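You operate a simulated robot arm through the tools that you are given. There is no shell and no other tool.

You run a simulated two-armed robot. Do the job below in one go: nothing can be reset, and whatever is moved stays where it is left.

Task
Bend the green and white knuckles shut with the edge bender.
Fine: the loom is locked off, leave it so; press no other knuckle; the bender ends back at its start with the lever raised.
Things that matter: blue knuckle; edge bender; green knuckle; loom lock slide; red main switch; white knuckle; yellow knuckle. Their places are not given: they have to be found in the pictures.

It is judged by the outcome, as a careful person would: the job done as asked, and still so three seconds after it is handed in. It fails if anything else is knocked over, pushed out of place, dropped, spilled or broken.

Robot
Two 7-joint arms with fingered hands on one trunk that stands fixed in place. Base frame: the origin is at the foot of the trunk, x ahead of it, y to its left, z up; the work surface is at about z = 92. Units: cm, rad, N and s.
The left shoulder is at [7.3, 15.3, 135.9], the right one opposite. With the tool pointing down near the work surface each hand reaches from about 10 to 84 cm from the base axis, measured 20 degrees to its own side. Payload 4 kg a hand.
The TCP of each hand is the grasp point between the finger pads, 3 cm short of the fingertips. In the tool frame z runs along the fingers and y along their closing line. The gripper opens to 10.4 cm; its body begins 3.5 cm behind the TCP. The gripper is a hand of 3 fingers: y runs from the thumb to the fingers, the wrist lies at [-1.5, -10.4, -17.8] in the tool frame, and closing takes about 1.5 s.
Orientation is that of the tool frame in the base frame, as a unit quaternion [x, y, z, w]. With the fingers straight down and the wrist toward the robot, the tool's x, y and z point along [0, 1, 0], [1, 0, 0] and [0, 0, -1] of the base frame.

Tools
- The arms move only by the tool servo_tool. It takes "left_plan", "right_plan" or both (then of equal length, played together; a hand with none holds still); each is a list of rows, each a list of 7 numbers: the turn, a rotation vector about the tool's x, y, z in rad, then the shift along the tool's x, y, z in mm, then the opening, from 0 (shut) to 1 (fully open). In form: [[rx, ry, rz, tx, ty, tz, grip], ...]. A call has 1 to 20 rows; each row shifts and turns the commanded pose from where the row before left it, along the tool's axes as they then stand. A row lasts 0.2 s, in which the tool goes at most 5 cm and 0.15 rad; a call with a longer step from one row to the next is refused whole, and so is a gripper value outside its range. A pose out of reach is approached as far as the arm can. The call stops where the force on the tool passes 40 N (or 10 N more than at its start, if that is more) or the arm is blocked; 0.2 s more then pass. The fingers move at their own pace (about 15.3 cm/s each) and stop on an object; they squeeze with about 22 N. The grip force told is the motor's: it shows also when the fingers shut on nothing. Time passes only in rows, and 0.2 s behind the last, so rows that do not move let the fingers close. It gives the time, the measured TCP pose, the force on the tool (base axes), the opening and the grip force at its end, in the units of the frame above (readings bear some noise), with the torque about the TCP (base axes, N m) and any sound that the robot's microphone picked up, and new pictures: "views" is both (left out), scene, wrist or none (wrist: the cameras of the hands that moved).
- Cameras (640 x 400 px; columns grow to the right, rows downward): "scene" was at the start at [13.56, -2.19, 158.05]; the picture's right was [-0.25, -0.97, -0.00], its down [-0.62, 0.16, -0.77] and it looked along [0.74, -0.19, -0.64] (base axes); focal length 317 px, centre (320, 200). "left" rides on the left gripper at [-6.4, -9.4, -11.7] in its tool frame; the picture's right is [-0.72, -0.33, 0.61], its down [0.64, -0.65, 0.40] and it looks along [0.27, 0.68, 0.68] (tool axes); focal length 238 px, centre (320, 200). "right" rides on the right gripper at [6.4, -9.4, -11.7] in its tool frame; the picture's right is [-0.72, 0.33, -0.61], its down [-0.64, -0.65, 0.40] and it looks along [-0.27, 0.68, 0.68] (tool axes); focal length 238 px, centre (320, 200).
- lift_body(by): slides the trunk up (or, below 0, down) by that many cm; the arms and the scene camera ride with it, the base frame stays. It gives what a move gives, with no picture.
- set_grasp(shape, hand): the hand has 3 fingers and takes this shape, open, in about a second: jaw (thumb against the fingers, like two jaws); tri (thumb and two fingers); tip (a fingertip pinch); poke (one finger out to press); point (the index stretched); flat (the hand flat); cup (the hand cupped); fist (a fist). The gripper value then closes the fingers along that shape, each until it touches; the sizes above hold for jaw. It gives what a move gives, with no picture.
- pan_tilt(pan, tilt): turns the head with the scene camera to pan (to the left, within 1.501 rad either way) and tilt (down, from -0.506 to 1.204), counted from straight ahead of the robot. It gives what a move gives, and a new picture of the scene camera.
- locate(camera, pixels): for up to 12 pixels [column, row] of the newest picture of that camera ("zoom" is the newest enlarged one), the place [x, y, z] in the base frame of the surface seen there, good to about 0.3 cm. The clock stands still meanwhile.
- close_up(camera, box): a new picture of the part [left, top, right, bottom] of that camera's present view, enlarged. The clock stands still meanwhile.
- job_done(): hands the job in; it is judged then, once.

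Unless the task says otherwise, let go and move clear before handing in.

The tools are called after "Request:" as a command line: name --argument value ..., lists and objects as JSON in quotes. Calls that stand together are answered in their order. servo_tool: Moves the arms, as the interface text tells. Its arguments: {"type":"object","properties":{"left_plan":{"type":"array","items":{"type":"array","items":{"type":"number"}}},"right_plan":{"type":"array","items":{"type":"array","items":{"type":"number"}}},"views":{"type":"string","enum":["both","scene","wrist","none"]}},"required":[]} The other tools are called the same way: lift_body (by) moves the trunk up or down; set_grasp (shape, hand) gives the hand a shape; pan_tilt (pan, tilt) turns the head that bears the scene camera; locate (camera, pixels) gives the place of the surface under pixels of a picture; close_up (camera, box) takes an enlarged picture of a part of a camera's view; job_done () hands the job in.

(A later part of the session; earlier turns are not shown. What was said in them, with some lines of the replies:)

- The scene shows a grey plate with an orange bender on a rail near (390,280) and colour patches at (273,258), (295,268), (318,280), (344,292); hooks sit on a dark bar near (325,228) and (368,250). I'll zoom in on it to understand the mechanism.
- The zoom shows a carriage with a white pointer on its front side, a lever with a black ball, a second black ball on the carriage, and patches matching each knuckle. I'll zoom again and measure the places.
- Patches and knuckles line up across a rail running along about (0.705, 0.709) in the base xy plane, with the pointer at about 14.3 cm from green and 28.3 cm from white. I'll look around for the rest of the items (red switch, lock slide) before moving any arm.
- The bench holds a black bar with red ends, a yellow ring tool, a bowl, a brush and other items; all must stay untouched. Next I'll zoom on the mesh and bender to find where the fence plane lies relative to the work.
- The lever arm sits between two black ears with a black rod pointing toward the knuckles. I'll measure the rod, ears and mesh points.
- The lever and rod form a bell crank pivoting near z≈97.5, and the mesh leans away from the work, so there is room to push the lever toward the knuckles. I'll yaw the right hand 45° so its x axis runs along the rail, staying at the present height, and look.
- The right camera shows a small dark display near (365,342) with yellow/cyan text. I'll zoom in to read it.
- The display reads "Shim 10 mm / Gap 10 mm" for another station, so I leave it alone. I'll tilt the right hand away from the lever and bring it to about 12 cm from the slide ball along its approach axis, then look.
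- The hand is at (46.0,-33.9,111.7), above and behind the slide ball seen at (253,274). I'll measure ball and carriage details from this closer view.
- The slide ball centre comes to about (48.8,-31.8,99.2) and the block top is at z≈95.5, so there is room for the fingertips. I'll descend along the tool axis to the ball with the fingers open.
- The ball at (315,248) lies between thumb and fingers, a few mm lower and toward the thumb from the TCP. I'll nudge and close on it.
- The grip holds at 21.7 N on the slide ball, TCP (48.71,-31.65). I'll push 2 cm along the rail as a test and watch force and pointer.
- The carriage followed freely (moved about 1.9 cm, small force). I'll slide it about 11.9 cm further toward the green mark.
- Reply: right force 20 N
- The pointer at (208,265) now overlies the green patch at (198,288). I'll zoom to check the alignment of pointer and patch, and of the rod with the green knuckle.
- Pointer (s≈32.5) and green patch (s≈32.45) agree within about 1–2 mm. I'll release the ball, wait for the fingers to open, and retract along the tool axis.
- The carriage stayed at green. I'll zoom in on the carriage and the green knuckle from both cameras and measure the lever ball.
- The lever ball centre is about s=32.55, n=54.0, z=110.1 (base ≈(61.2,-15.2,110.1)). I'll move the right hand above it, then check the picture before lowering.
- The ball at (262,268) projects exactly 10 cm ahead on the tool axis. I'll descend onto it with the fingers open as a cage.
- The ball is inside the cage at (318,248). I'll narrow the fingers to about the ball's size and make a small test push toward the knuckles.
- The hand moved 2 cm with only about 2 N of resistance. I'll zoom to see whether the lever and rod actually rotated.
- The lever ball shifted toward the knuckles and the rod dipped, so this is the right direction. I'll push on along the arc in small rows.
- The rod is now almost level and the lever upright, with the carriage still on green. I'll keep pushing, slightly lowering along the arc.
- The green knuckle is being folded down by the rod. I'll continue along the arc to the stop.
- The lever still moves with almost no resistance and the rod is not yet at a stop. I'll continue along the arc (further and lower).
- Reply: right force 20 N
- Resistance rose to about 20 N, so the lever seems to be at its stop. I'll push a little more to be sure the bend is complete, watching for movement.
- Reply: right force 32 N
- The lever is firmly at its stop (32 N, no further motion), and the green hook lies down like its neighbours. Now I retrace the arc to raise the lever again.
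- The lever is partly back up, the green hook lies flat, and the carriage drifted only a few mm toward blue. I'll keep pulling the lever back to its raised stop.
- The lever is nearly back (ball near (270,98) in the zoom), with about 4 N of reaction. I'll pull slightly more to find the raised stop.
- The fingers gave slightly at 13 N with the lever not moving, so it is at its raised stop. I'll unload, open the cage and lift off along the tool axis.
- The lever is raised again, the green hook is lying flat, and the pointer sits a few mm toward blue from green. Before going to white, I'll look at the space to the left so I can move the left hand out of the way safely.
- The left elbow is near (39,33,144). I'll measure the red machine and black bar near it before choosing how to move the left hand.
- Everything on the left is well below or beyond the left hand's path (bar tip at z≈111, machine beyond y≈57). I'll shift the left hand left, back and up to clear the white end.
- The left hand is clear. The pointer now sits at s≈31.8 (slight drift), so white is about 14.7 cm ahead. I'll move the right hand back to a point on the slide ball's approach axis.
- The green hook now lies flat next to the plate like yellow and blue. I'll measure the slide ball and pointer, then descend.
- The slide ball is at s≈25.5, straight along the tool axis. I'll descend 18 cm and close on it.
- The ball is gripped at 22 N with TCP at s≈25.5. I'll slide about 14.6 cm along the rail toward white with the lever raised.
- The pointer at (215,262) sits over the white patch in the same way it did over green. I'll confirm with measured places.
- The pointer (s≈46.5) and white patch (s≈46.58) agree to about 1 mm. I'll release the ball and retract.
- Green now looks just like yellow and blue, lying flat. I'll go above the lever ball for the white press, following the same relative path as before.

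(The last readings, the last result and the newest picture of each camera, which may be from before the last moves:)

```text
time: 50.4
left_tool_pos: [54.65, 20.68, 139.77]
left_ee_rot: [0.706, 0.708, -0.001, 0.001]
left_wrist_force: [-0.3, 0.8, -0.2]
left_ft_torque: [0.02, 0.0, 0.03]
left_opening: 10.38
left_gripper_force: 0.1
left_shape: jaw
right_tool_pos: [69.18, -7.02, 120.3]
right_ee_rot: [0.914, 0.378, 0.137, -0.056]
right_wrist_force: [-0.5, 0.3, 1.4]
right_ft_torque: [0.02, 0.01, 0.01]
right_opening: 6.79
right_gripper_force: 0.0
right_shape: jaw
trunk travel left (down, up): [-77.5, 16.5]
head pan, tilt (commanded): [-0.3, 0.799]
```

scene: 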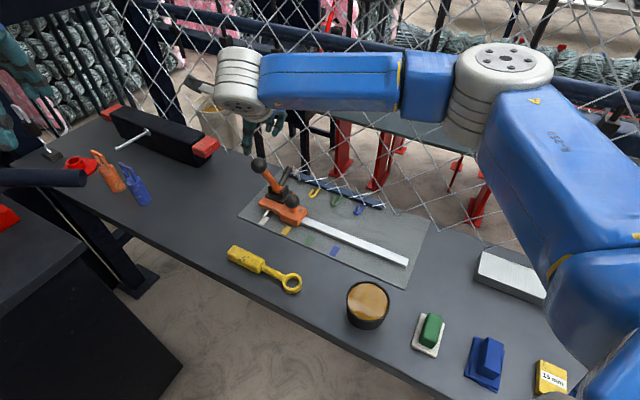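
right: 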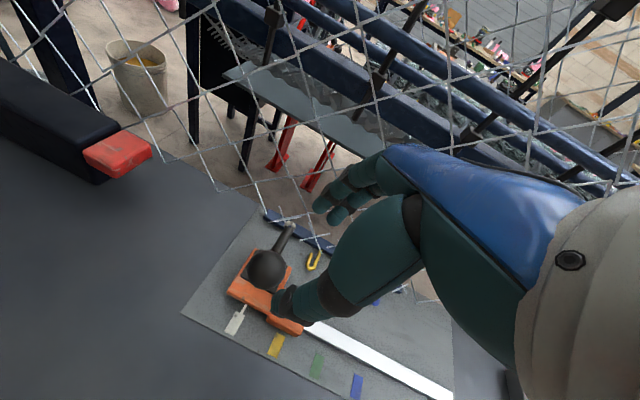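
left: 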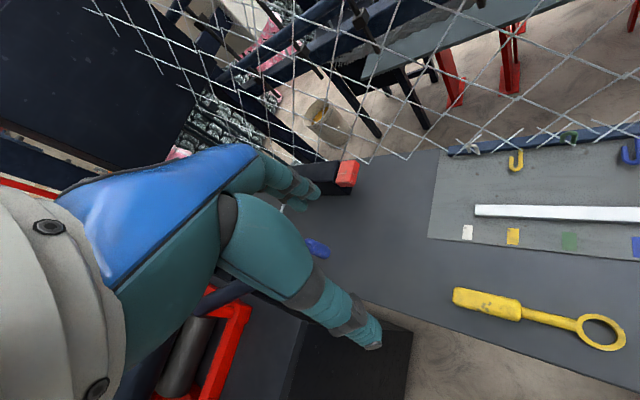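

The ball appears at (267,268), so I'm about 2–3 mm too far along +s. I'll correct that while descending over the ball.

Request:
servo_tool --right_plan '[[0, 0, 0, -0.7, 1, 24, 0.65], [0, 0, 0, -0.7, 1, 24, 0.65], [0, 0, 0, -0.7, 0, 24, 0.65], [0, 0, 0, 0, 0, 20, 0.65], [0, 0, 0, 0, 0, 0, 0.5], [0, 0, 0, 0, 0, 0, 0.4], [0, 0, 0, 0, 0, 0, 0.4], [0, 0, 0, 0, 0, 0, 0.4]]' --views "both"

Request:
close_up --camera "right" --box '[180, 180, 400, 390]'

Request:
close_up --camera "scene" --box '[220, 140, 350, 240]'

```text
time: 52.2
left_tool_pos: [54.75, 20.64, 139.56]
left_ee_rot: [0.706, 0.708, -0.001, 0.001]
left_wrist_force: [-1.1, -0.3, 0.2]
left_ft_torque: [-0.03, 0.0, 0.01]
left_opening: 10.35
left_gripper_force: 0.2
left_shape: jaw
right_tool_pos: [71.07, -5.4, 111.35]
right_ee_rot: [0.913, 0.379, 0.137, -0.056]
right_wrist_force: [-0.2, 0.0, 0.7]
right_ft_torque: [-0.02, 0.0, -0.01]
right_opening: 4.2
right_gripper_force: 0.0
right_shape: jaw
trunk travel left (down, up): [-77.5, 16.5]
head pan, tilt (commanded): [-0.3, 0.799]
```

scene: 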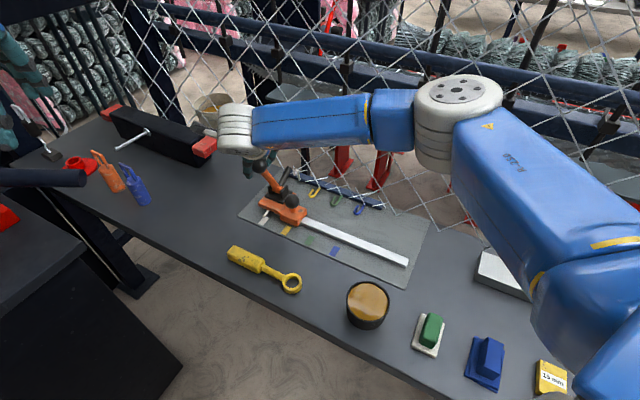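
right: 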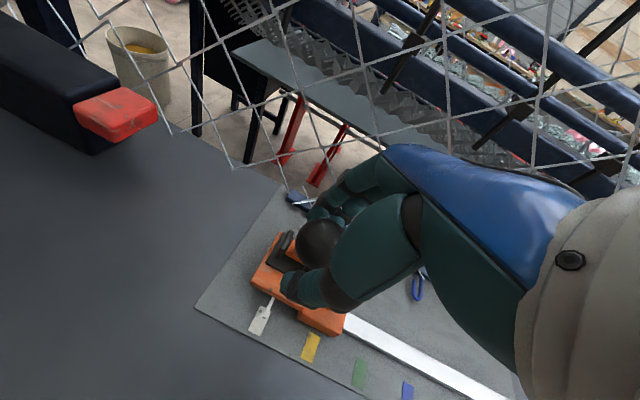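

```text
1.90 times, centred on (290, 285) of right
```

zoom: 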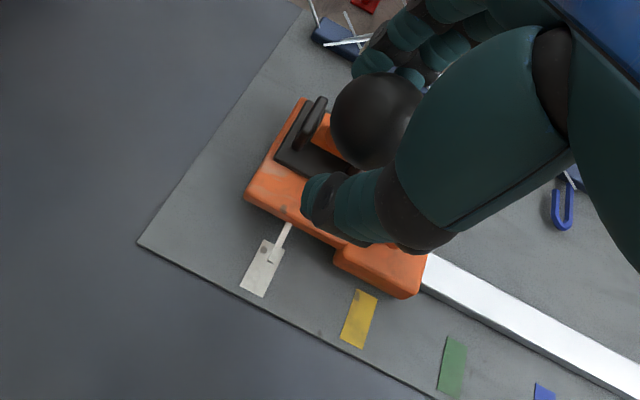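

```text
4.00 times, centred on (285, 190) of scene
```

zoom: 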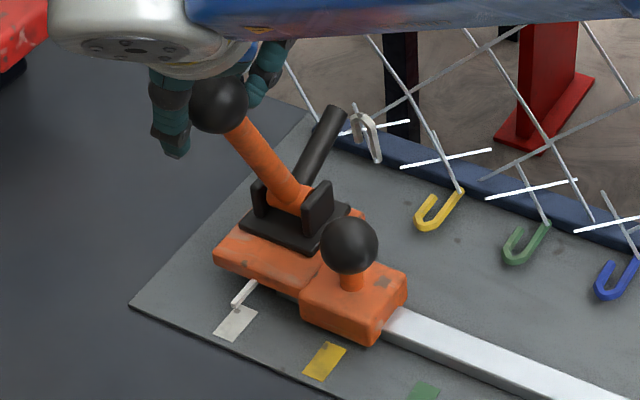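

The ball is caged and the pointer is still on the white patch at (235,305) in the zoom. I'll push the lever the first 6 cm along the arc.

Request:
servo_tool --right_plan '[[0, 0, 0, 0, 5, 0, 0.4], [0, 0, 0, 0, 5, 0, 0.4], [0, 0, 0, 0.1, 5, -0.5, 0.4], [0, 0, 0, 0.1, 5, -0.5, 0.4], [0, 0, 0, 0, 8, 0, 0.4], [0, 0, 0, 0, 8, 0, 0.4], [0, 0, 0, 0, 8, 0, 0.4], [0, 0, 0, 0, 8, 0, 0.4], [0, 0, 0, 0, 8, 0, 0.4], [0, 0, 0, 0, 0, 0, 0.4]]' --views "both"

Request:
close_up --camera "scene" --box '[220, 140, 350, 240]'

Request:
locate --camera "zoom" --pixels '[[236, 302], [243, 292], [252, 284], [234, 325], [330, 130], [375, 155]]'

```text
time: 54.4
left_tool_pos: [54.46, 20.67, 139.64]
left_ee_rot: [0.706, 0.708, -0.001, 0.001]
left_wrist_force: [-0.2, 0.6, 0.5]
left_ft_torque: [0.01, -0.03, -0.03]
left_opening: 10.38
left_gripper_force: 0.1
left_shape: jaw
right_tool_pos: [75.2, -9.71, 111.58]
right_ee_rot: [0.913, 0.379, 0.138, -0.056]
right_wrist_force: [-1.4, 1.1, 0.6]
right_ft_torque: [-0.02, 0.02, -0.03]
right_opening: 4.34
right_gripper_force: 0.1
right_shape: jaw
trunk travel left (down, up): [-77.5, 16.5]
head pan, tilt (commanded): [-0.3, 0.799]
```

scene: 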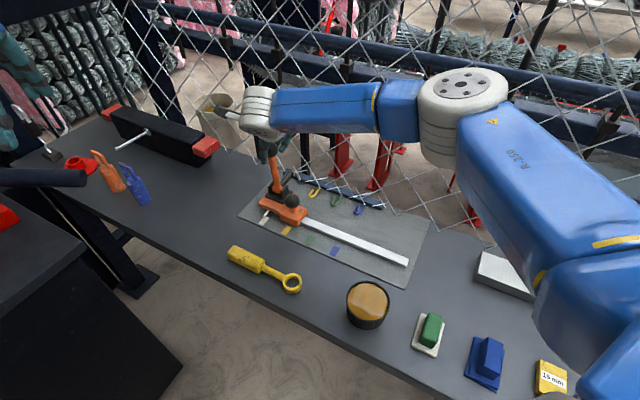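
right: 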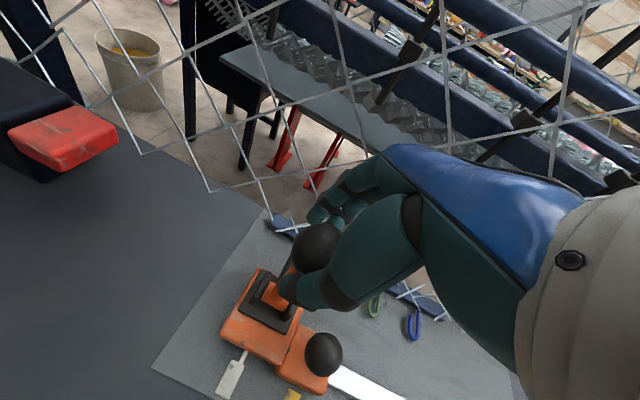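

```text
4.00 times, centred on (285, 190) of scene
```

zoom: 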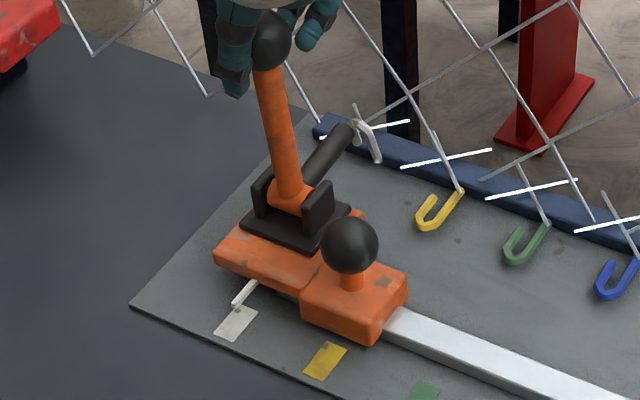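

```text
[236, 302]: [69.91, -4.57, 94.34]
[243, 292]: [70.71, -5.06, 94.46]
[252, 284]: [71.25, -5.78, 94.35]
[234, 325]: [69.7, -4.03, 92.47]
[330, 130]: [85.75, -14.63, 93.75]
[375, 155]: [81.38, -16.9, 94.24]
```

The carriage is unmoved and the rod is about to reach the white hook. I'll continue along the arc to fold it down.

Request:
servo_tool --right_plan '[[0, 0, 0, 0, 8, 0, 0.4], [0, 0, 0, -0.3, 8, 1, 0.4], [0, 0, 0, -0.3, 8, 1, 0.4], [0, 0, 0, -0.3, 8, 1.5, 0.4], [0, 0, 0, -0.4, 8, 1.5, 0.4], [0, 0, 0, -0.6, 7, 2, 0.4], [0, 0, 0, -0.6, 7, 2, 0.4], [0, 0, 0, -0.8, 6, 2.5, 0.4], [0, 0, 0, -0.8, 5, 2.5, 0.4], [0, 0, 0, 0, 0, 0, 0.4]]' --views "both"

Request:
close_up --camera "scene" --box '[220, 140, 350, 240]'

```text
time: 56.6
left_tool_pos: [54.57, 20.65, 139.69]
left_ee_rot: [0.706, 0.708, -0.001, 0.001]
left_wrist_force: [-0.5, 0.2, 0.1]
left_ft_torque: [-0.03, 0.03, -0.01]
left_opening: 10.36
left_gripper_force: 0.1
left_shape: jaw
right_tool_pos: [79.86, -14.43, 110.18]
right_ee_rot: [0.914, 0.379, 0.136, -0.056]
right_wrist_force: [-1.7, 0.1, 2.6]
right_ft_torque: [0.09, 0.05, 0.0]
right_opening: 4.32
right_gripper_force: 0.1
right_shape: jaw
trunk travel left (down, up): [-77.5, 16.5]
head pan, tilt (commanded): [-0.3, 0.799]
```

scene: 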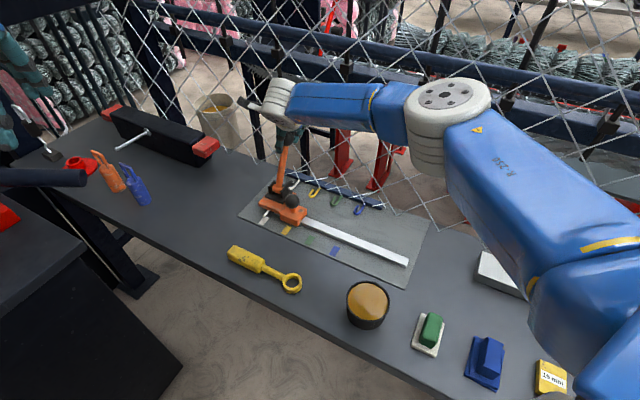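
right: 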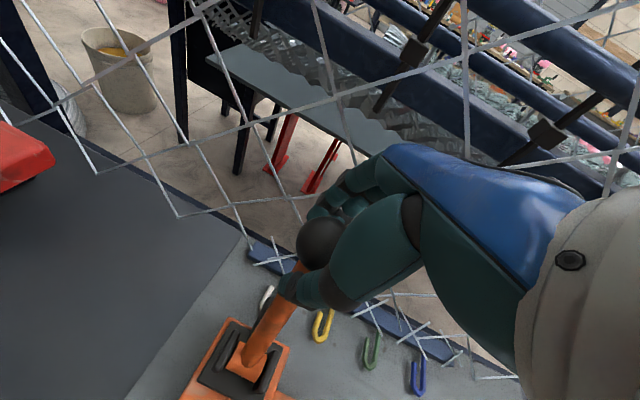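

```text
4.00 times, centred on (285, 190) of scene
```

zoom: 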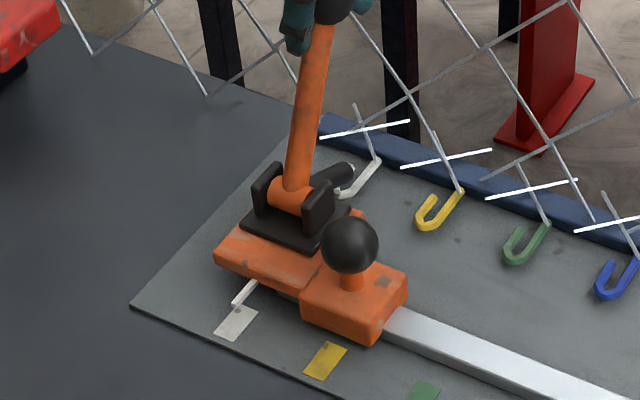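

The white hook is folding down and the carriage holds on white. I'll push the last bit to the stop as I did for green.

Request:
servo_tool --right_plan '[[0, 0, 0, -1.0, 5, 3.3, 0.4], [0, 0, 0, -1.0, 5, 3.3, 0.4], [0, 0, 0, -1.0, 5, 3.5, 0.4], [0, 0, 0, -1.0, 5, 3.5, 0.4], [0, 0, 0, -0.5, 3, 2, 0.3], [0, 0, 0, -0.5, 3, 2, 0.3], [0, 0, 0, 0, 0, 0, 0.3], [0, 0, 0, 0, 0, 0, 0.3]]' --views "both"

Request:
close_up --camera "scene" --box '[220, 140, 350, 240]'

```text
time: 58.4
left_tool_pos: [53.73, 21.36, 139.91]
left_ee_rot: [0.706, 0.708, -0.001, 0.004]
left_wrist_force: [0.7, -0.3, 0.6]
left_ft_torque: [0.01, -0.01, 0.02]
left_opening: 10.37
left_gripper_force: 0.1
left_shape: jaw
right_tool_pos: [81.11, -15.43, 109.03]
right_ee_rot: [0.912, 0.381, 0.14, -0.054]
right_wrist_force: [-16.2, 21.5, 17.3]
right_ft_torque: [0.15, 0.14, -0.15]
right_opening: 4.49
right_gripper_force: 0.0
right_shape: jaw
trunk travel left (down, up): [-77.5, 16.5]
head pan, tilt (commanded): [-0.3, 0.799]
```

scene: 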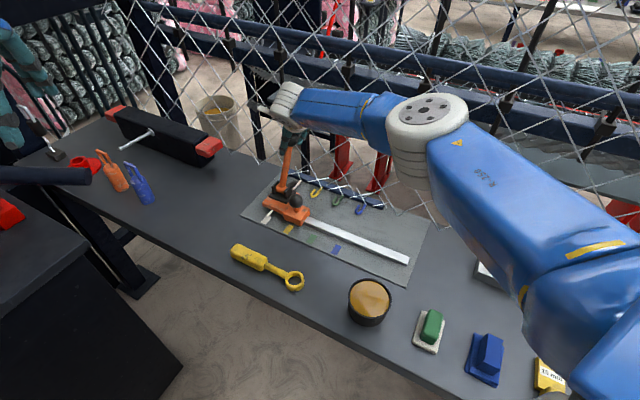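
right: 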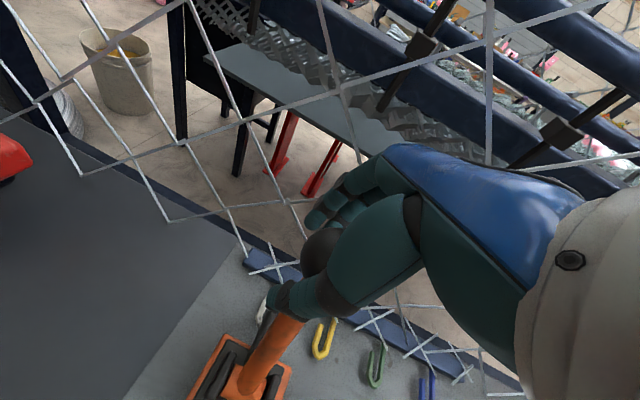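

```text
4.00 times, centred on (285, 190) of scene
```

zoom: 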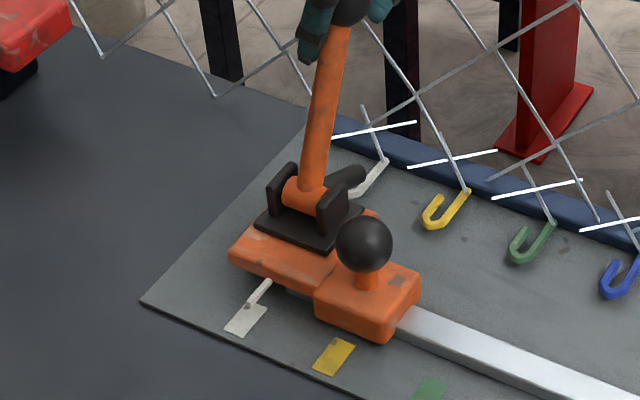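

The lever is at its stop (about 32 N) with the white hook folded flat. Now I retrace the arc to raise the lever.

Request:
servo_tool --right_plan '[[0, 0, 0, 0.5, -3, -2, 0.4], [0, 0, 0, 0.5, -3, -2, 0.4], [0, 0, 0, 1.0, -5, -3.4, 0.4], [0, 0, 0, 1.0, -5, -3.4, 0.4], [0, 0, 0, 1.0, -5, -3.4, 0.4], [0, 0, 0, 1.0, -5, -3.4, 0.4], [0, 0, 0, 0.7, -6.25, -2.25, 0.4], [0, 0, 0, 0.7, -6.25, -2.25, 0.4], [0, 0, 0, 0.7, -6.25, -2.25, 0.4], [0, 0, 0, 0.7, -6.25, -2.25, 0.4], [0, 0, 0, 0.3, -8, -1, 0.4], [0, 0, 0, 0.3, -8, -1, 0.4], [0, 0, 0, 0.3, -8, -1, 0.4], [0, 0, 0, 0.3, -8, -1, 0.4], [0, 0, 0, 0.3, -8, -1, 0.4], [0, 0, 0, 0, -8, 0, 0.4], [0, 0, 0, 0, -8, 0, 0.4], [0, 0, 0, 0, -8, 0, 0.4], [0, 0, 0, 0, -8, 0, 0.4], [0, 0, 0, 0, -8, 0, 0.4]]' --views "both"

Request:
close_up --camera "scene" --box '[220, 140, 350, 240]'

```text
time: 62.6
left_tool_pos: [54.73, 20.57, 139.59]
left_ee_rot: [0.706, 0.708, -0.001, 0.0]
left_wrist_force: [0.1, 0.0, 0.2]
left_ft_torque: [0.01, 0.03, 0.02]
left_opening: 10.38
left_gripper_force: 0.1
left_shape: jaw
right_tool_pos: [72.39, -7.03, 111.56]
right_ee_rot: [0.914, 0.378, 0.138, -0.057]
right_wrist_force: [1.4, -0.3, 1.1]
right_ft_torque: [-0.02, 0.02, 0.02]
right_opening: 4.24
right_gripper_force: 0.0
right_shape: jaw
trunk travel left (down, up): [-77.5, 16.5]
head pan, tilt (commanded): [-0.3, 0.799]
```

scene: 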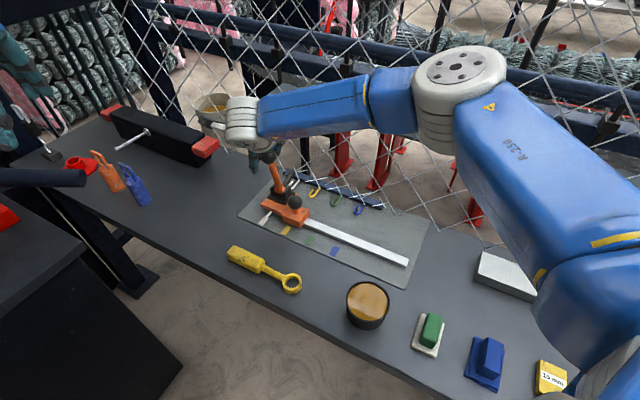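
right: 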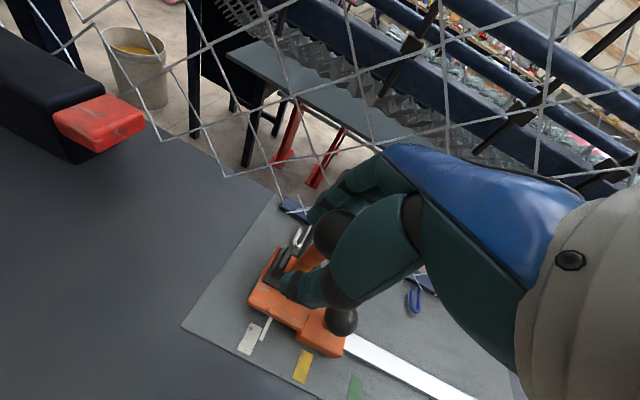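

```text
4.00 times, centred on (285, 190) of scene
```

zoom: 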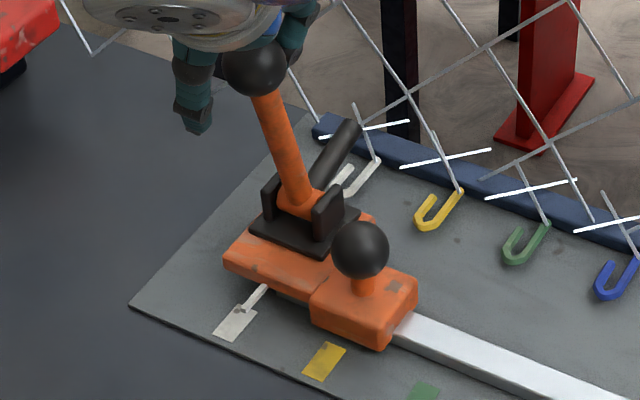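

The white hook stays flat and the lever is coming up. I'll pull it the rest of the way to the raised stop.

Request:
servo_tool --right_plan '[[0, 0, 0, 0, -5, 0, 0.4], [0, 0, 0, 0, -5, 0, 0.4], [0, 0, 0, -0.3, -5, 1, 0.4], [0, 0, 0, -0.3, -5, 1, 0.4], [0, 0, 0, -0.3, -5, 1, 0.4], [0, 0, 0, -0.3, -4, 1, 0.4], [0, 0, 0, -0.3, -4, 1, 0.4], [0, 0, 0, -0.3, -4, 1, 0.4], [0, 0, 0, 0, 0, 0, 0.4]]' --views "both"

Request:
close_up --camera "scene" --box '[220, 140, 350, 240]'

```text
time: 64.6
left_tool_pos: [54.7, 20.57, 139.68]
left_ee_rot: [0.706, 0.708, -0.001, 0.0]
left_wrist_force: [-0.3, 0.2, 0.0]
left_ft_torque: [0.02, -0.03, -0.02]
left_opening: 10.39
left_gripper_force: 0.1
left_shape: jaw
right_tool_pos: [69.92, -4.52, 111.0]
right_ee_rot: [0.914, 0.377, 0.139, -0.057]
right_wrist_force: [8.9, -4.7, 7.3]
right_ft_torque: [-0.31, -0.34, 0.06]
right_opening: 4.62
right_gripper_force: 0.0
right_shape: jaw
trunk travel left (down, up): [-77.5, 16.5]
head pan, tilt (commanded): [-0.3, 0.799]
```

scene: 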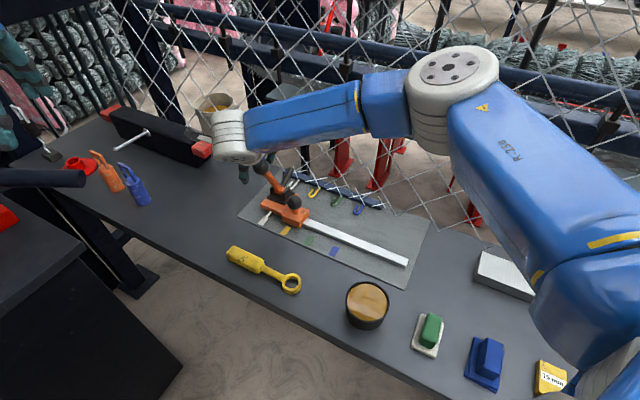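
right: 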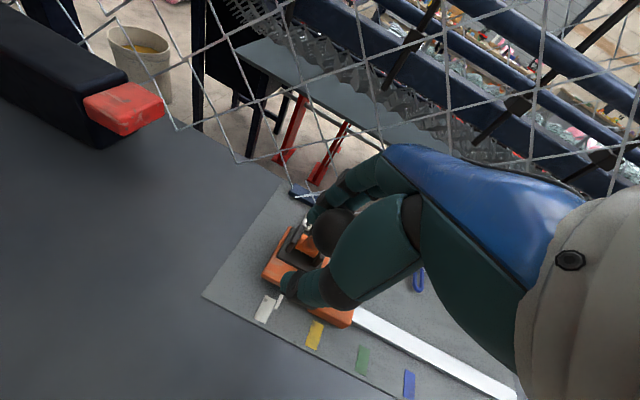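

```text
4.00 times, centred on (285, 190) of scene
```

zoom: 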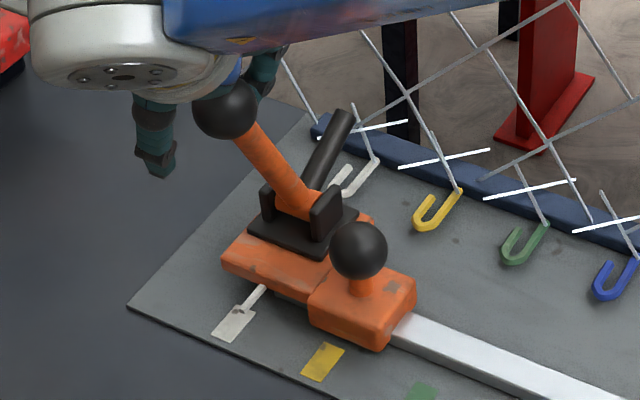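

The lever is again at its raised stop (fingers yielding at about 12 N) and the white hook lies flat. I'll unload, open and lift off.

Request:
servo_tool --right_plan '[[0, 0, 0, 0, 4, 0, 0.45], [0, 0, 0, 0, 5, 0, 0.6], [0, 0, 0, 0, 0, 0, 0.7], [0, 0, 0, 0, 0, 0, 0.75], [0, 0, 0, 0, 0, -15, 0.75], [0, 0, 0, 0, 0, -25, 0.75], [0, 0, 0, 0, 0, -35, 0.75], [0, 0, 0, 0, 0, -35, 0.75], [0, 0, 0, -25, 8, 3.8, 0.8], [0, 0, 0, -26, 9, 3.8, 0.8], [0, 0, 0, -26, 9, 3.8, 0.8], [0, 0, 0, -26, 9, 3.8, 0.8], [0, 0, 0, 0, 0, 0, 0.8]]' --views "both"

Request:
close_up --camera "right" --box '[80, 130, 320, 350]'

Request:
close_up --camera "scene" --box '[220, 140, 400, 260]'

```text
time: 67.4
left_tool_pos: [54.67, 20.51, 139.68]
left_ee_rot: [0.707, 0.708, 0.0, -0.001]
left_wrist_force: [0.0, 0.2, -1.0]
left_ft_torque: [0.01, -0.01, -0.03]
left_opening: 10.35
left_gripper_force: 0.1
left_shape: jaw
right_tool_pos: [63.91, -16.72, 116.8]
right_ee_rot: [0.913, 0.379, 0.138, -0.057]
right_wrist_force: [-0.1, -0.2, -0.7]
right_ft_torque: [0.01, -0.01, 0.0]
right_opening: 8.29
right_gripper_force: 0.1
right_shape: jaw
trunk travel left (down, up): [-77.5, 16.5]
head pan, tilt (commanded): [-0.3, 0.799]
```

scene: 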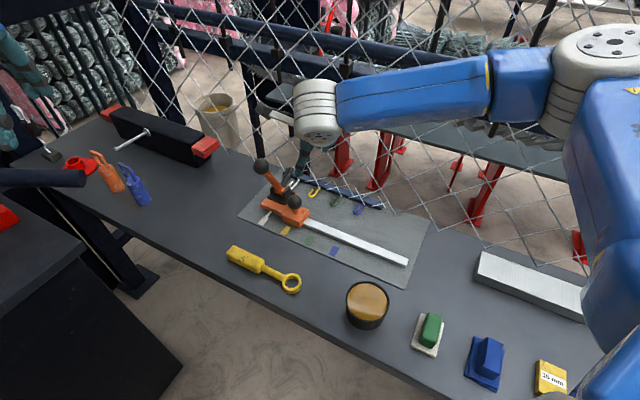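
right: 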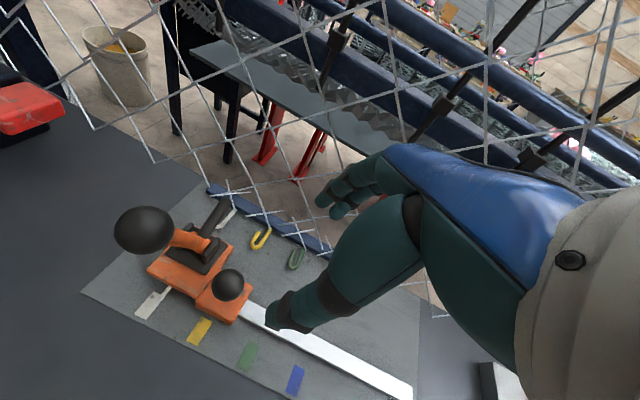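

```text
1.82 times, centred on (200, 240) of right
```

zoom: 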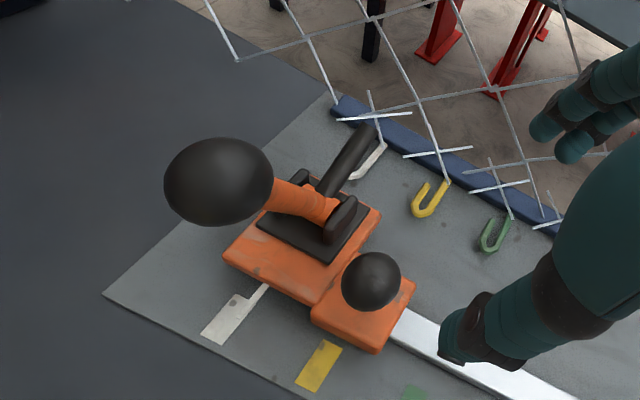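

```text
3.33 times, centred on (310, 200) of scene
```

zoom: 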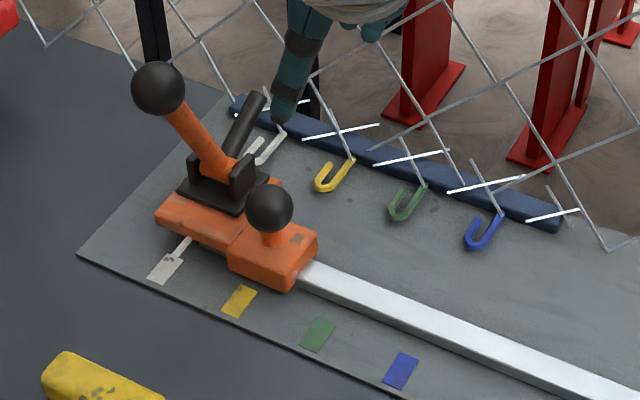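

All four hooks now lie flat and the lever is up. I'll measure the slide ball here, then grip it and take the bender back to its start.

Request:
locate --camera "right" --pixels '[[228, 285], [149, 303], [156, 293], [165, 285], [144, 228]]'

```text
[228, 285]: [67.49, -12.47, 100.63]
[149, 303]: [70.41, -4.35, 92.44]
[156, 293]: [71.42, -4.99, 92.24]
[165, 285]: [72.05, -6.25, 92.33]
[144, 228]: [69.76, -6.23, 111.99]
```

The slide ball is at about s=39.0, n=56.9, straight along the tool axis. I'll descend and grip.

Request:
servo_tool --right_plan '[[0, 0, 0, 0.5, -0.3, 32, 0.8], [0, 0, 0, 0.5, -0.3, 32, 0.8], [0, 0, 0, 0.5, -0.3, 32, 0.8], [0, 0, 0, 0.6, -0.3, 30, 0.8], [0, 0, 0, 0.6, -0.3, 29, 0.8], [0, 0, 0, 0.6, -0.3, 25, 0.8], [0, 0, 0, 0, 0, 0, 0.5], [0, 0, 0, 0, 0, 0, 0.2], [0, 0, 0, 0, 0, 0, 0], [0, 0, 0, 0, 0, 0, 0], [0, 0, 0, 0, 0, 0, 0], [0, 0, 0, 0, 0, 0, 0], [0, 0, 0, 0, 0, 0, 0]]' --views "both"

Request:
locate --camera "right" --pixels '[[209, 268], [205, 275], [214, 258]]'

```text
time: 70.2
left_tool_pos: [54.74, 20.72, 139.67]
left_ee_rot: [0.706, 0.708, -0.001, 0.0]
left_wrist_force: [-0.2, -0.5, 0.9]
left_ft_torque: [0.03, -0.02, 0.02]
left_opening: 10.36
left_gripper_force: 0.0
left_shape: jaw
right_tool_pos: [67.83, -12.34, 99.7]
right_ee_rot: [0.913, 0.379, 0.137, -0.057]
right_wrist_force: [1.9, 1.3, -9.1]
right_ft_torque: [-0.02, 0.03, -0.02]
right_opening: 2.3
right_gripper_force: 22.0
right_shape: jaw
trunk travel left (down, up): [-77.5, 16.5]
head pan, tilt (commanded): [-0.3, 0.799]
```

scene: 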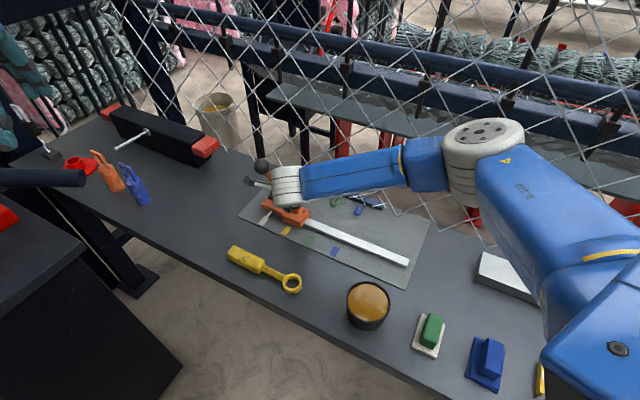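
right: 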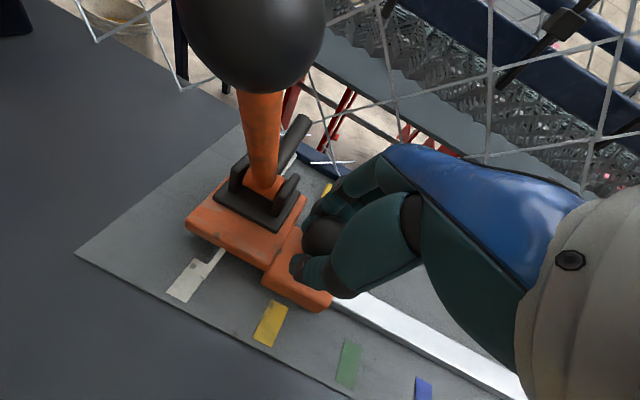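

```text
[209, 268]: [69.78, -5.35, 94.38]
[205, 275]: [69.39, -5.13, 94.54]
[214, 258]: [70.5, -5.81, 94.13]
```

Pointer is at s≈45.58 and the start was s≈18.4, so I need −27.2 cm. I'll slide back 26.4 cm first, then fine-tune.

Request:
servo_tool --right_plan '[[0, 0, 0, -8, 0, -2.47, 0], [0, 0, 0, -12.86, 0, -3.98, 0], [0, 0, 0, -12.86, 0, -3.98, 0], [0, 0, 0, -12.86, 0, -3.98, 0], [0, 0, 0, -12.86, 0, -3.98, 0], [0, 0, 0, -12.86, 0, -3.98, 0], [0, 0, 0, -12.86, 0, -3.98, 0], [0, 0, 0, -12.86, 0, -3.98, 0], [0, 0, 0, -12.86, 0, -3.98, 0], [0, 0, 0, -12.86, 0, -3.98, 0], [0, 0, 0, -12.86, 0, -3.98, 0], [0, 0, 0, -12.86, 0, -3.98, 0], [0, 0, 0, -12.86, 0, -3.98, 0], [0, 0, 0, -12.86, 0, -3.98, 0], [0, 0, 0, -12.86, 0, -3.98, 0], [0, 0, 0, -12.86, 0, -3.98, 0], [0, 0, 0, -12.86, 0, -3.98, 0], [0, 0, 0, -12.86, 0, -3.98, 0], [0, 0, 0, -12.86, 0, -3.98, 0], [0, 0, 0, -12.86, 0, -3.98, 0]]' --views "both"

Request:
locate --camera "right" --pixels '[[209, 268], [205, 275], [214, 258]]'

```text
time: 74.4
left_tool_pos: [54.75, 20.56, 139.59]
left_ee_rot: [0.706, 0.708, 0.0, -0.001]
left_wrist_force: [-0.4, 0.3, 0.0]
left_ft_torque: [0.01, -0.01, 0.01]
left_opening: 10.35
left_gripper_force: 0.0
left_shape: jaw
right_tool_pos: [49.05, -31.08, 99.74]
right_ee_rot: [0.914, 0.378, 0.137, -0.058]
right_wrist_force: [-1.2, 5.4, -14.7]
right_ft_torque: [0.03, 0.08, 0.04]
right_opening: 2.21
right_gripper_force: 21.6
right_shape: jaw
trunk travel left (down, up): [-77.5, 16.5]
head pan, tilt (commanded): [-0.3, 0.799]
```

scene: 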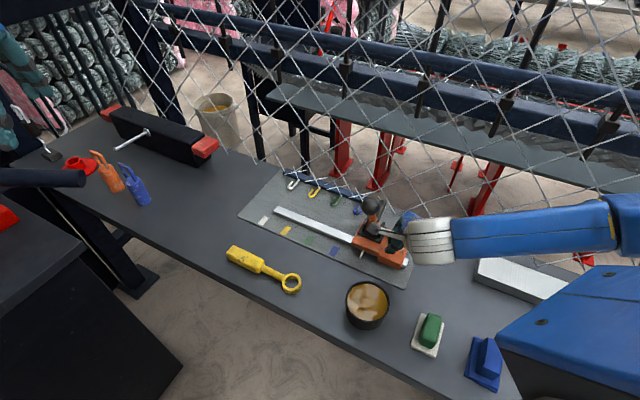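
right: 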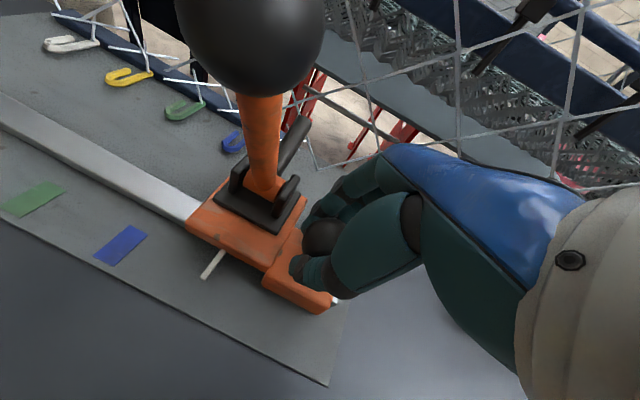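

```text
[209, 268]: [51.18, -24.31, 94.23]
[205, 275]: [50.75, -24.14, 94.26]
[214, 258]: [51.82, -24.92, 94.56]
```

The pointer is at s≈18.95, about 5–6 mm short of the start. I'll move −5.5 mm and turn the head to its original view for direct comparison with the first picture.

Request:
servo_tool --right_plan '[[0, 0, 0, -2.6, 0, -0.8, 0], [0, 0, 0, -2.65, 0, -0.85, 0], [0, 0, 0, 0, 0, 0, 0]]' --views "wrist"

Request:
pan_tilt --pan -0.255 --tilt 0.689

Request:
close_up --camera "scene" --box '[240, 190, 460, 330]'

Request:
locate --camera "zoom" --pixels '[[388, 305], [394, 296], [384, 315], [515, 335], [425, 215], [400, 265]]'

```text
time: 75.2
left_tool_pos: [54.85, 20.53, 139.67]
left_ee_rot: [0.707, 0.707, -0.001, 0.0]
left_wrist_force: [-0.5, 0.2, -0.7]
left_ft_torque: [-0.01, 0.0, 0.03]
left_opening: 10.37
left_gripper_force: 0.1
left_shape: jaw
right_tool_pos: [48.83, -31.49, 99.78]
right_ee_rot: [0.913, 0.379, 0.137, -0.058]
right_wrist_force: [-1.4, 7.9, -18.1]
right_ft_torque: [0.08, 0.07, 0.03]
right_opening: 2.19
right_gripper_force: 22.6
right_shape: jaw
trunk travel left (down, up): [-77.5, 16.5]
head pan, tilt (commanded): [-0.3, 0.799]
```

right: 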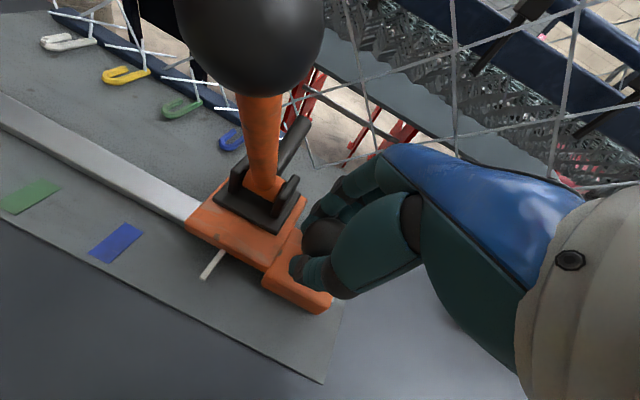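

```text
time: 75.8
left_tool_pos: [54.78, 20.68, 139.54]
left_ee_rot: [0.706, 0.708, -0.001, 0.0]
left_wrist_force: [-0.1, 0.1, 0.3]
left_ft_torque: [0.0, -0.01, 0.03]
left_opening: 10.36
left_gripper_force: 0.1
left_shape: jaw
right_tool_pos: [48.83, -31.45, 99.79]
right_ee_rot: [0.914, 0.378, 0.138, -0.057]
right_wrist_force: [-0.5, 9.3, -18.0]
right_ft_torque: [0.1, 0.06, 0.05]
right_opening: 2.17
right_gripper_force: 22.2
right_shape: jaw
trunk travel left (down, up): [-77.5, 16.5]
head pan, tilt (commanded): [-0.255, 0.689]
```

scene: 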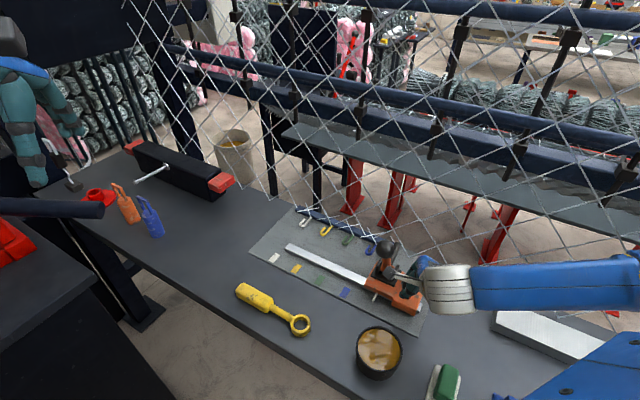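

```text
2.86 times, centred on (350, 260) of scene
```

zoom: 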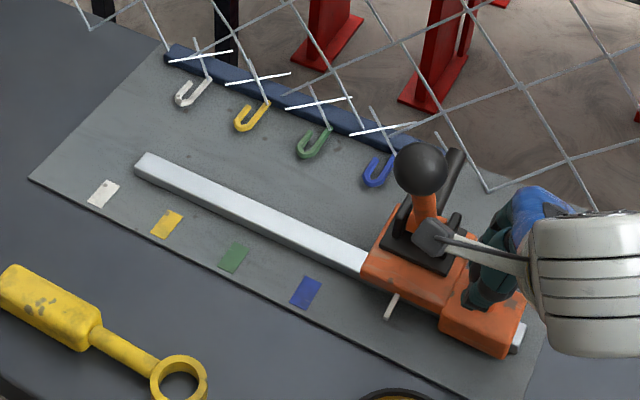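

```text
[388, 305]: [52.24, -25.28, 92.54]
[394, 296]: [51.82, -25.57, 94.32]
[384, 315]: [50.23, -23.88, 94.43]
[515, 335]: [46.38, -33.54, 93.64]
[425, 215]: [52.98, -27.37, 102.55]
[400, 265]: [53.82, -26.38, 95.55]
```

The blue-patch-to-pointer offset (81,25 px) matches the first picture (81,24 px), so the bender is at its start. I'll release the ball, retract up along the tool axis and lift clear.

Request:
servo_tool --right_plan '[[0, 0, 0, 0, 0, 0, 0.3], [0, 0, 0, 0, 0, 0, 0.6], [0, 0, 0, 0, 0, 0, 0.8], [0, 0, 0, 0, 0, 0, 0.8], [0, 0, 0, 0, 0, 0, 0.8], [0, 0, 0, 0, 0, -20, 0.8], [0, 0, 0, 0, 0, -30, 0.8], [0, 0, 0, 0, 0, -35, 0.8], [0, 0, 0, 0, 0, -35, 0.8], [0, 0, 0, 0, 0, -35, 0.8], [0, 0, 0, 0, 0, -35, 0.8], [0, 0, 0, 0, 0, 0, 0.8]]' --views "both"

Request:
close_up --camera "scene" --box '[240, 190, 460, 330]'

Request:
locate --camera "zoom" --pixels '[[391, 307], [396, 298], [387, 316], [492, 277], [417, 167], [518, 337], [100, 195], [306, 292]]'

```text
time: 78.4
left_tool_pos: [54.67, 20.45, 139.67]
left_ee_rot: [0.706, 0.708, 0.0, 0.0]
left_wrist_force: [-0.4, 0.4, -0.3]
left_ft_torque: [0.03, 0.02, 0.04]
left_opening: 10.38
left_gripper_force: 0.0
left_shape: jaw
right_tool_pos: [44.86, -35.31, 118.09]
right_ee_rot: [0.914, 0.378, 0.138, -0.057]
right_wrist_force: [-0.2, 0.2, -0.7]
right_ft_torque: [-0.01, -0.03, -0.01]
right_opening: 8.3
right_gripper_force: 0.0
right_shape: jaw
trunk travel left (down, up): [-77.5, 16.5]
head pan, tilt (commanded): [-0.255, 0.689]
```

scene: 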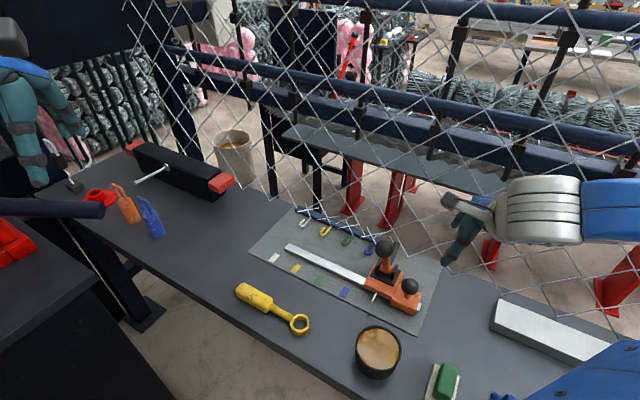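
right: 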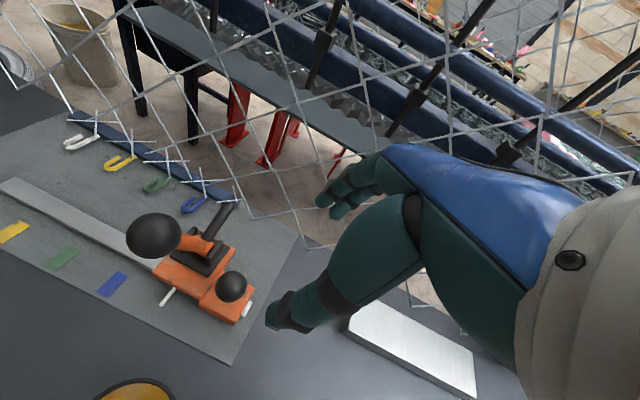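

```text
2.86 times, centred on (350, 260) of scene
```

zoom: 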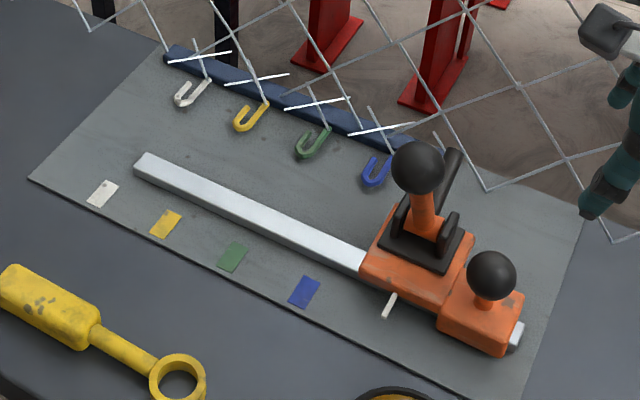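

```text
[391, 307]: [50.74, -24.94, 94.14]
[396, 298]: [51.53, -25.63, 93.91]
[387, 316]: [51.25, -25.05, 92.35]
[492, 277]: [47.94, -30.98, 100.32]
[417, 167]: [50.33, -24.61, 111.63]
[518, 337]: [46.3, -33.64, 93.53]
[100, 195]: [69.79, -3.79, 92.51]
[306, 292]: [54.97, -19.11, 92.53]
```

Everything matches the first picture: pointer, slide ball and lever ball are within about 1–2 mm of their start places, and all hooks lie flat with blue and yellow unchanged. I'll lift the right hand well clear and check once more.

Request:
servo_tool --right_plan '[[0, 0, 0, 0, 0, -35, 0.8], [0, 0, 0, 0, 0, -35, 0.8], [0, 0, 0, 0, 0, -35, 0.8], [0, 0, 0, 0, 0, -35, 0.8], [0, 0, 0, 0, 0, -35, 0.9], [0, 0, 0, 0, 0, 0, 1], [0, 0, 0, 0, 0, 0, 1]]' --views "both"

Request:
close_up --camera "scene" --box '[240, 190, 460, 330]'

Request:
close_up --camera "scene" --box '[60, 120, 260, 260]'

```text
time: 80.0
left_tool_pos: [54.88, 20.45, 139.51]
left_ee_rot: [0.706, 0.708, -0.001, 0.0]
left_wrist_force: [-0.7, 0.2, -0.2]
left_ft_torque: [0.01, 0.02, 0.0]
left_opening: 10.37
left_gripper_force: 0.0
left_shape: jaw
right_tool_pos: [41.37, -39.09, 134.76]
right_ee_rot: [0.913, 0.379, 0.138, -0.058]
right_wrist_force: [0.2, 1.0, -0.4]
right_ft_torque: [-0.01, 0.0, 0.02]
right_opening: 10.36
right_gripper_force: 0.0
right_shape: jaw
trunk travel left (down, up): [-77.5, 16.5]
head pan, tilt (commanded): [-0.255, 0.689]
```

scene: 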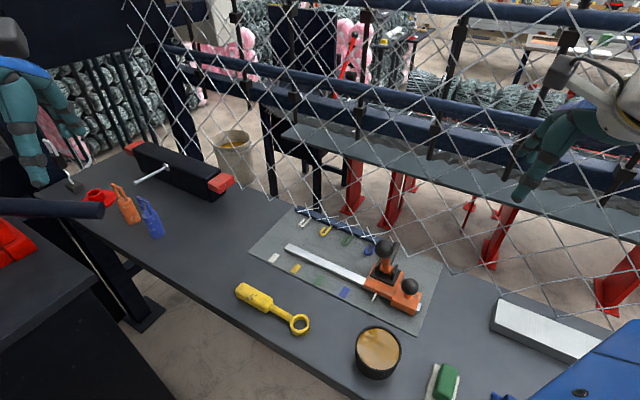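
right: 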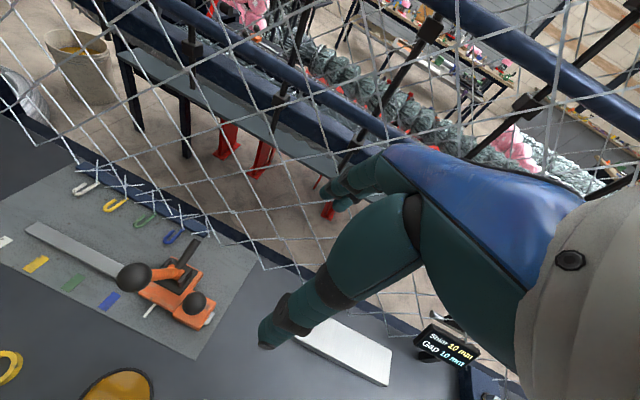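

```text
2.86 times, centred on (350, 260) of scene
```

zoom: 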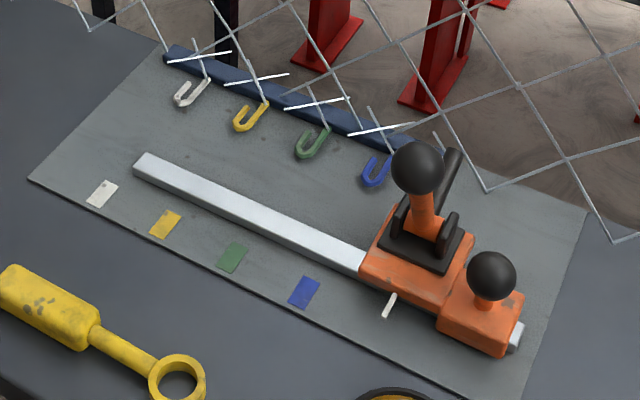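

```text
2.86 times, centred on (160, 190) of scene
```

zoom: 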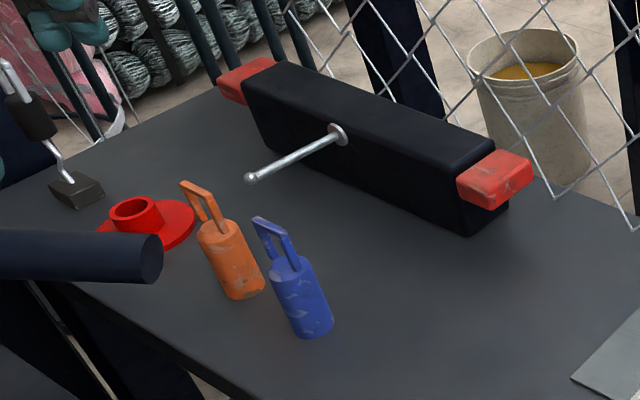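

The last pictures show the white and green hooks folded flat. The bender is back at its start with the lever raised, blue and yellow are unchanged, and the lock bar and padlocks are untouched. Both hands are clear, so I'm handing the job in.

Request:
job_done

```text
The job is handed in.
```

I bent the green and white knuckles shut with the edge bender and handed the job in; no verdict came back.

- **Knuckles:** green and white now lie flat, like yellow and blue. Each press ran until the lever hit its stop, at about 32 N. I pressed only at the green and white marks, and blue and yellow look unchanged.
- **Bender:** it is back within 1–2 mm of its starting place, and the lever is against its raised stop. It drifted about 5–10 mm along the rail while I raised the lever after each press. I allowed for that in the next slide.
- **Loom:** I did not touch the lock slide, the padlocks or the red main switch.
- **Arms:** both hands are empty and clear of the bench. I moved the left hand back and to the left to make room at the white end, and it has stayed there.
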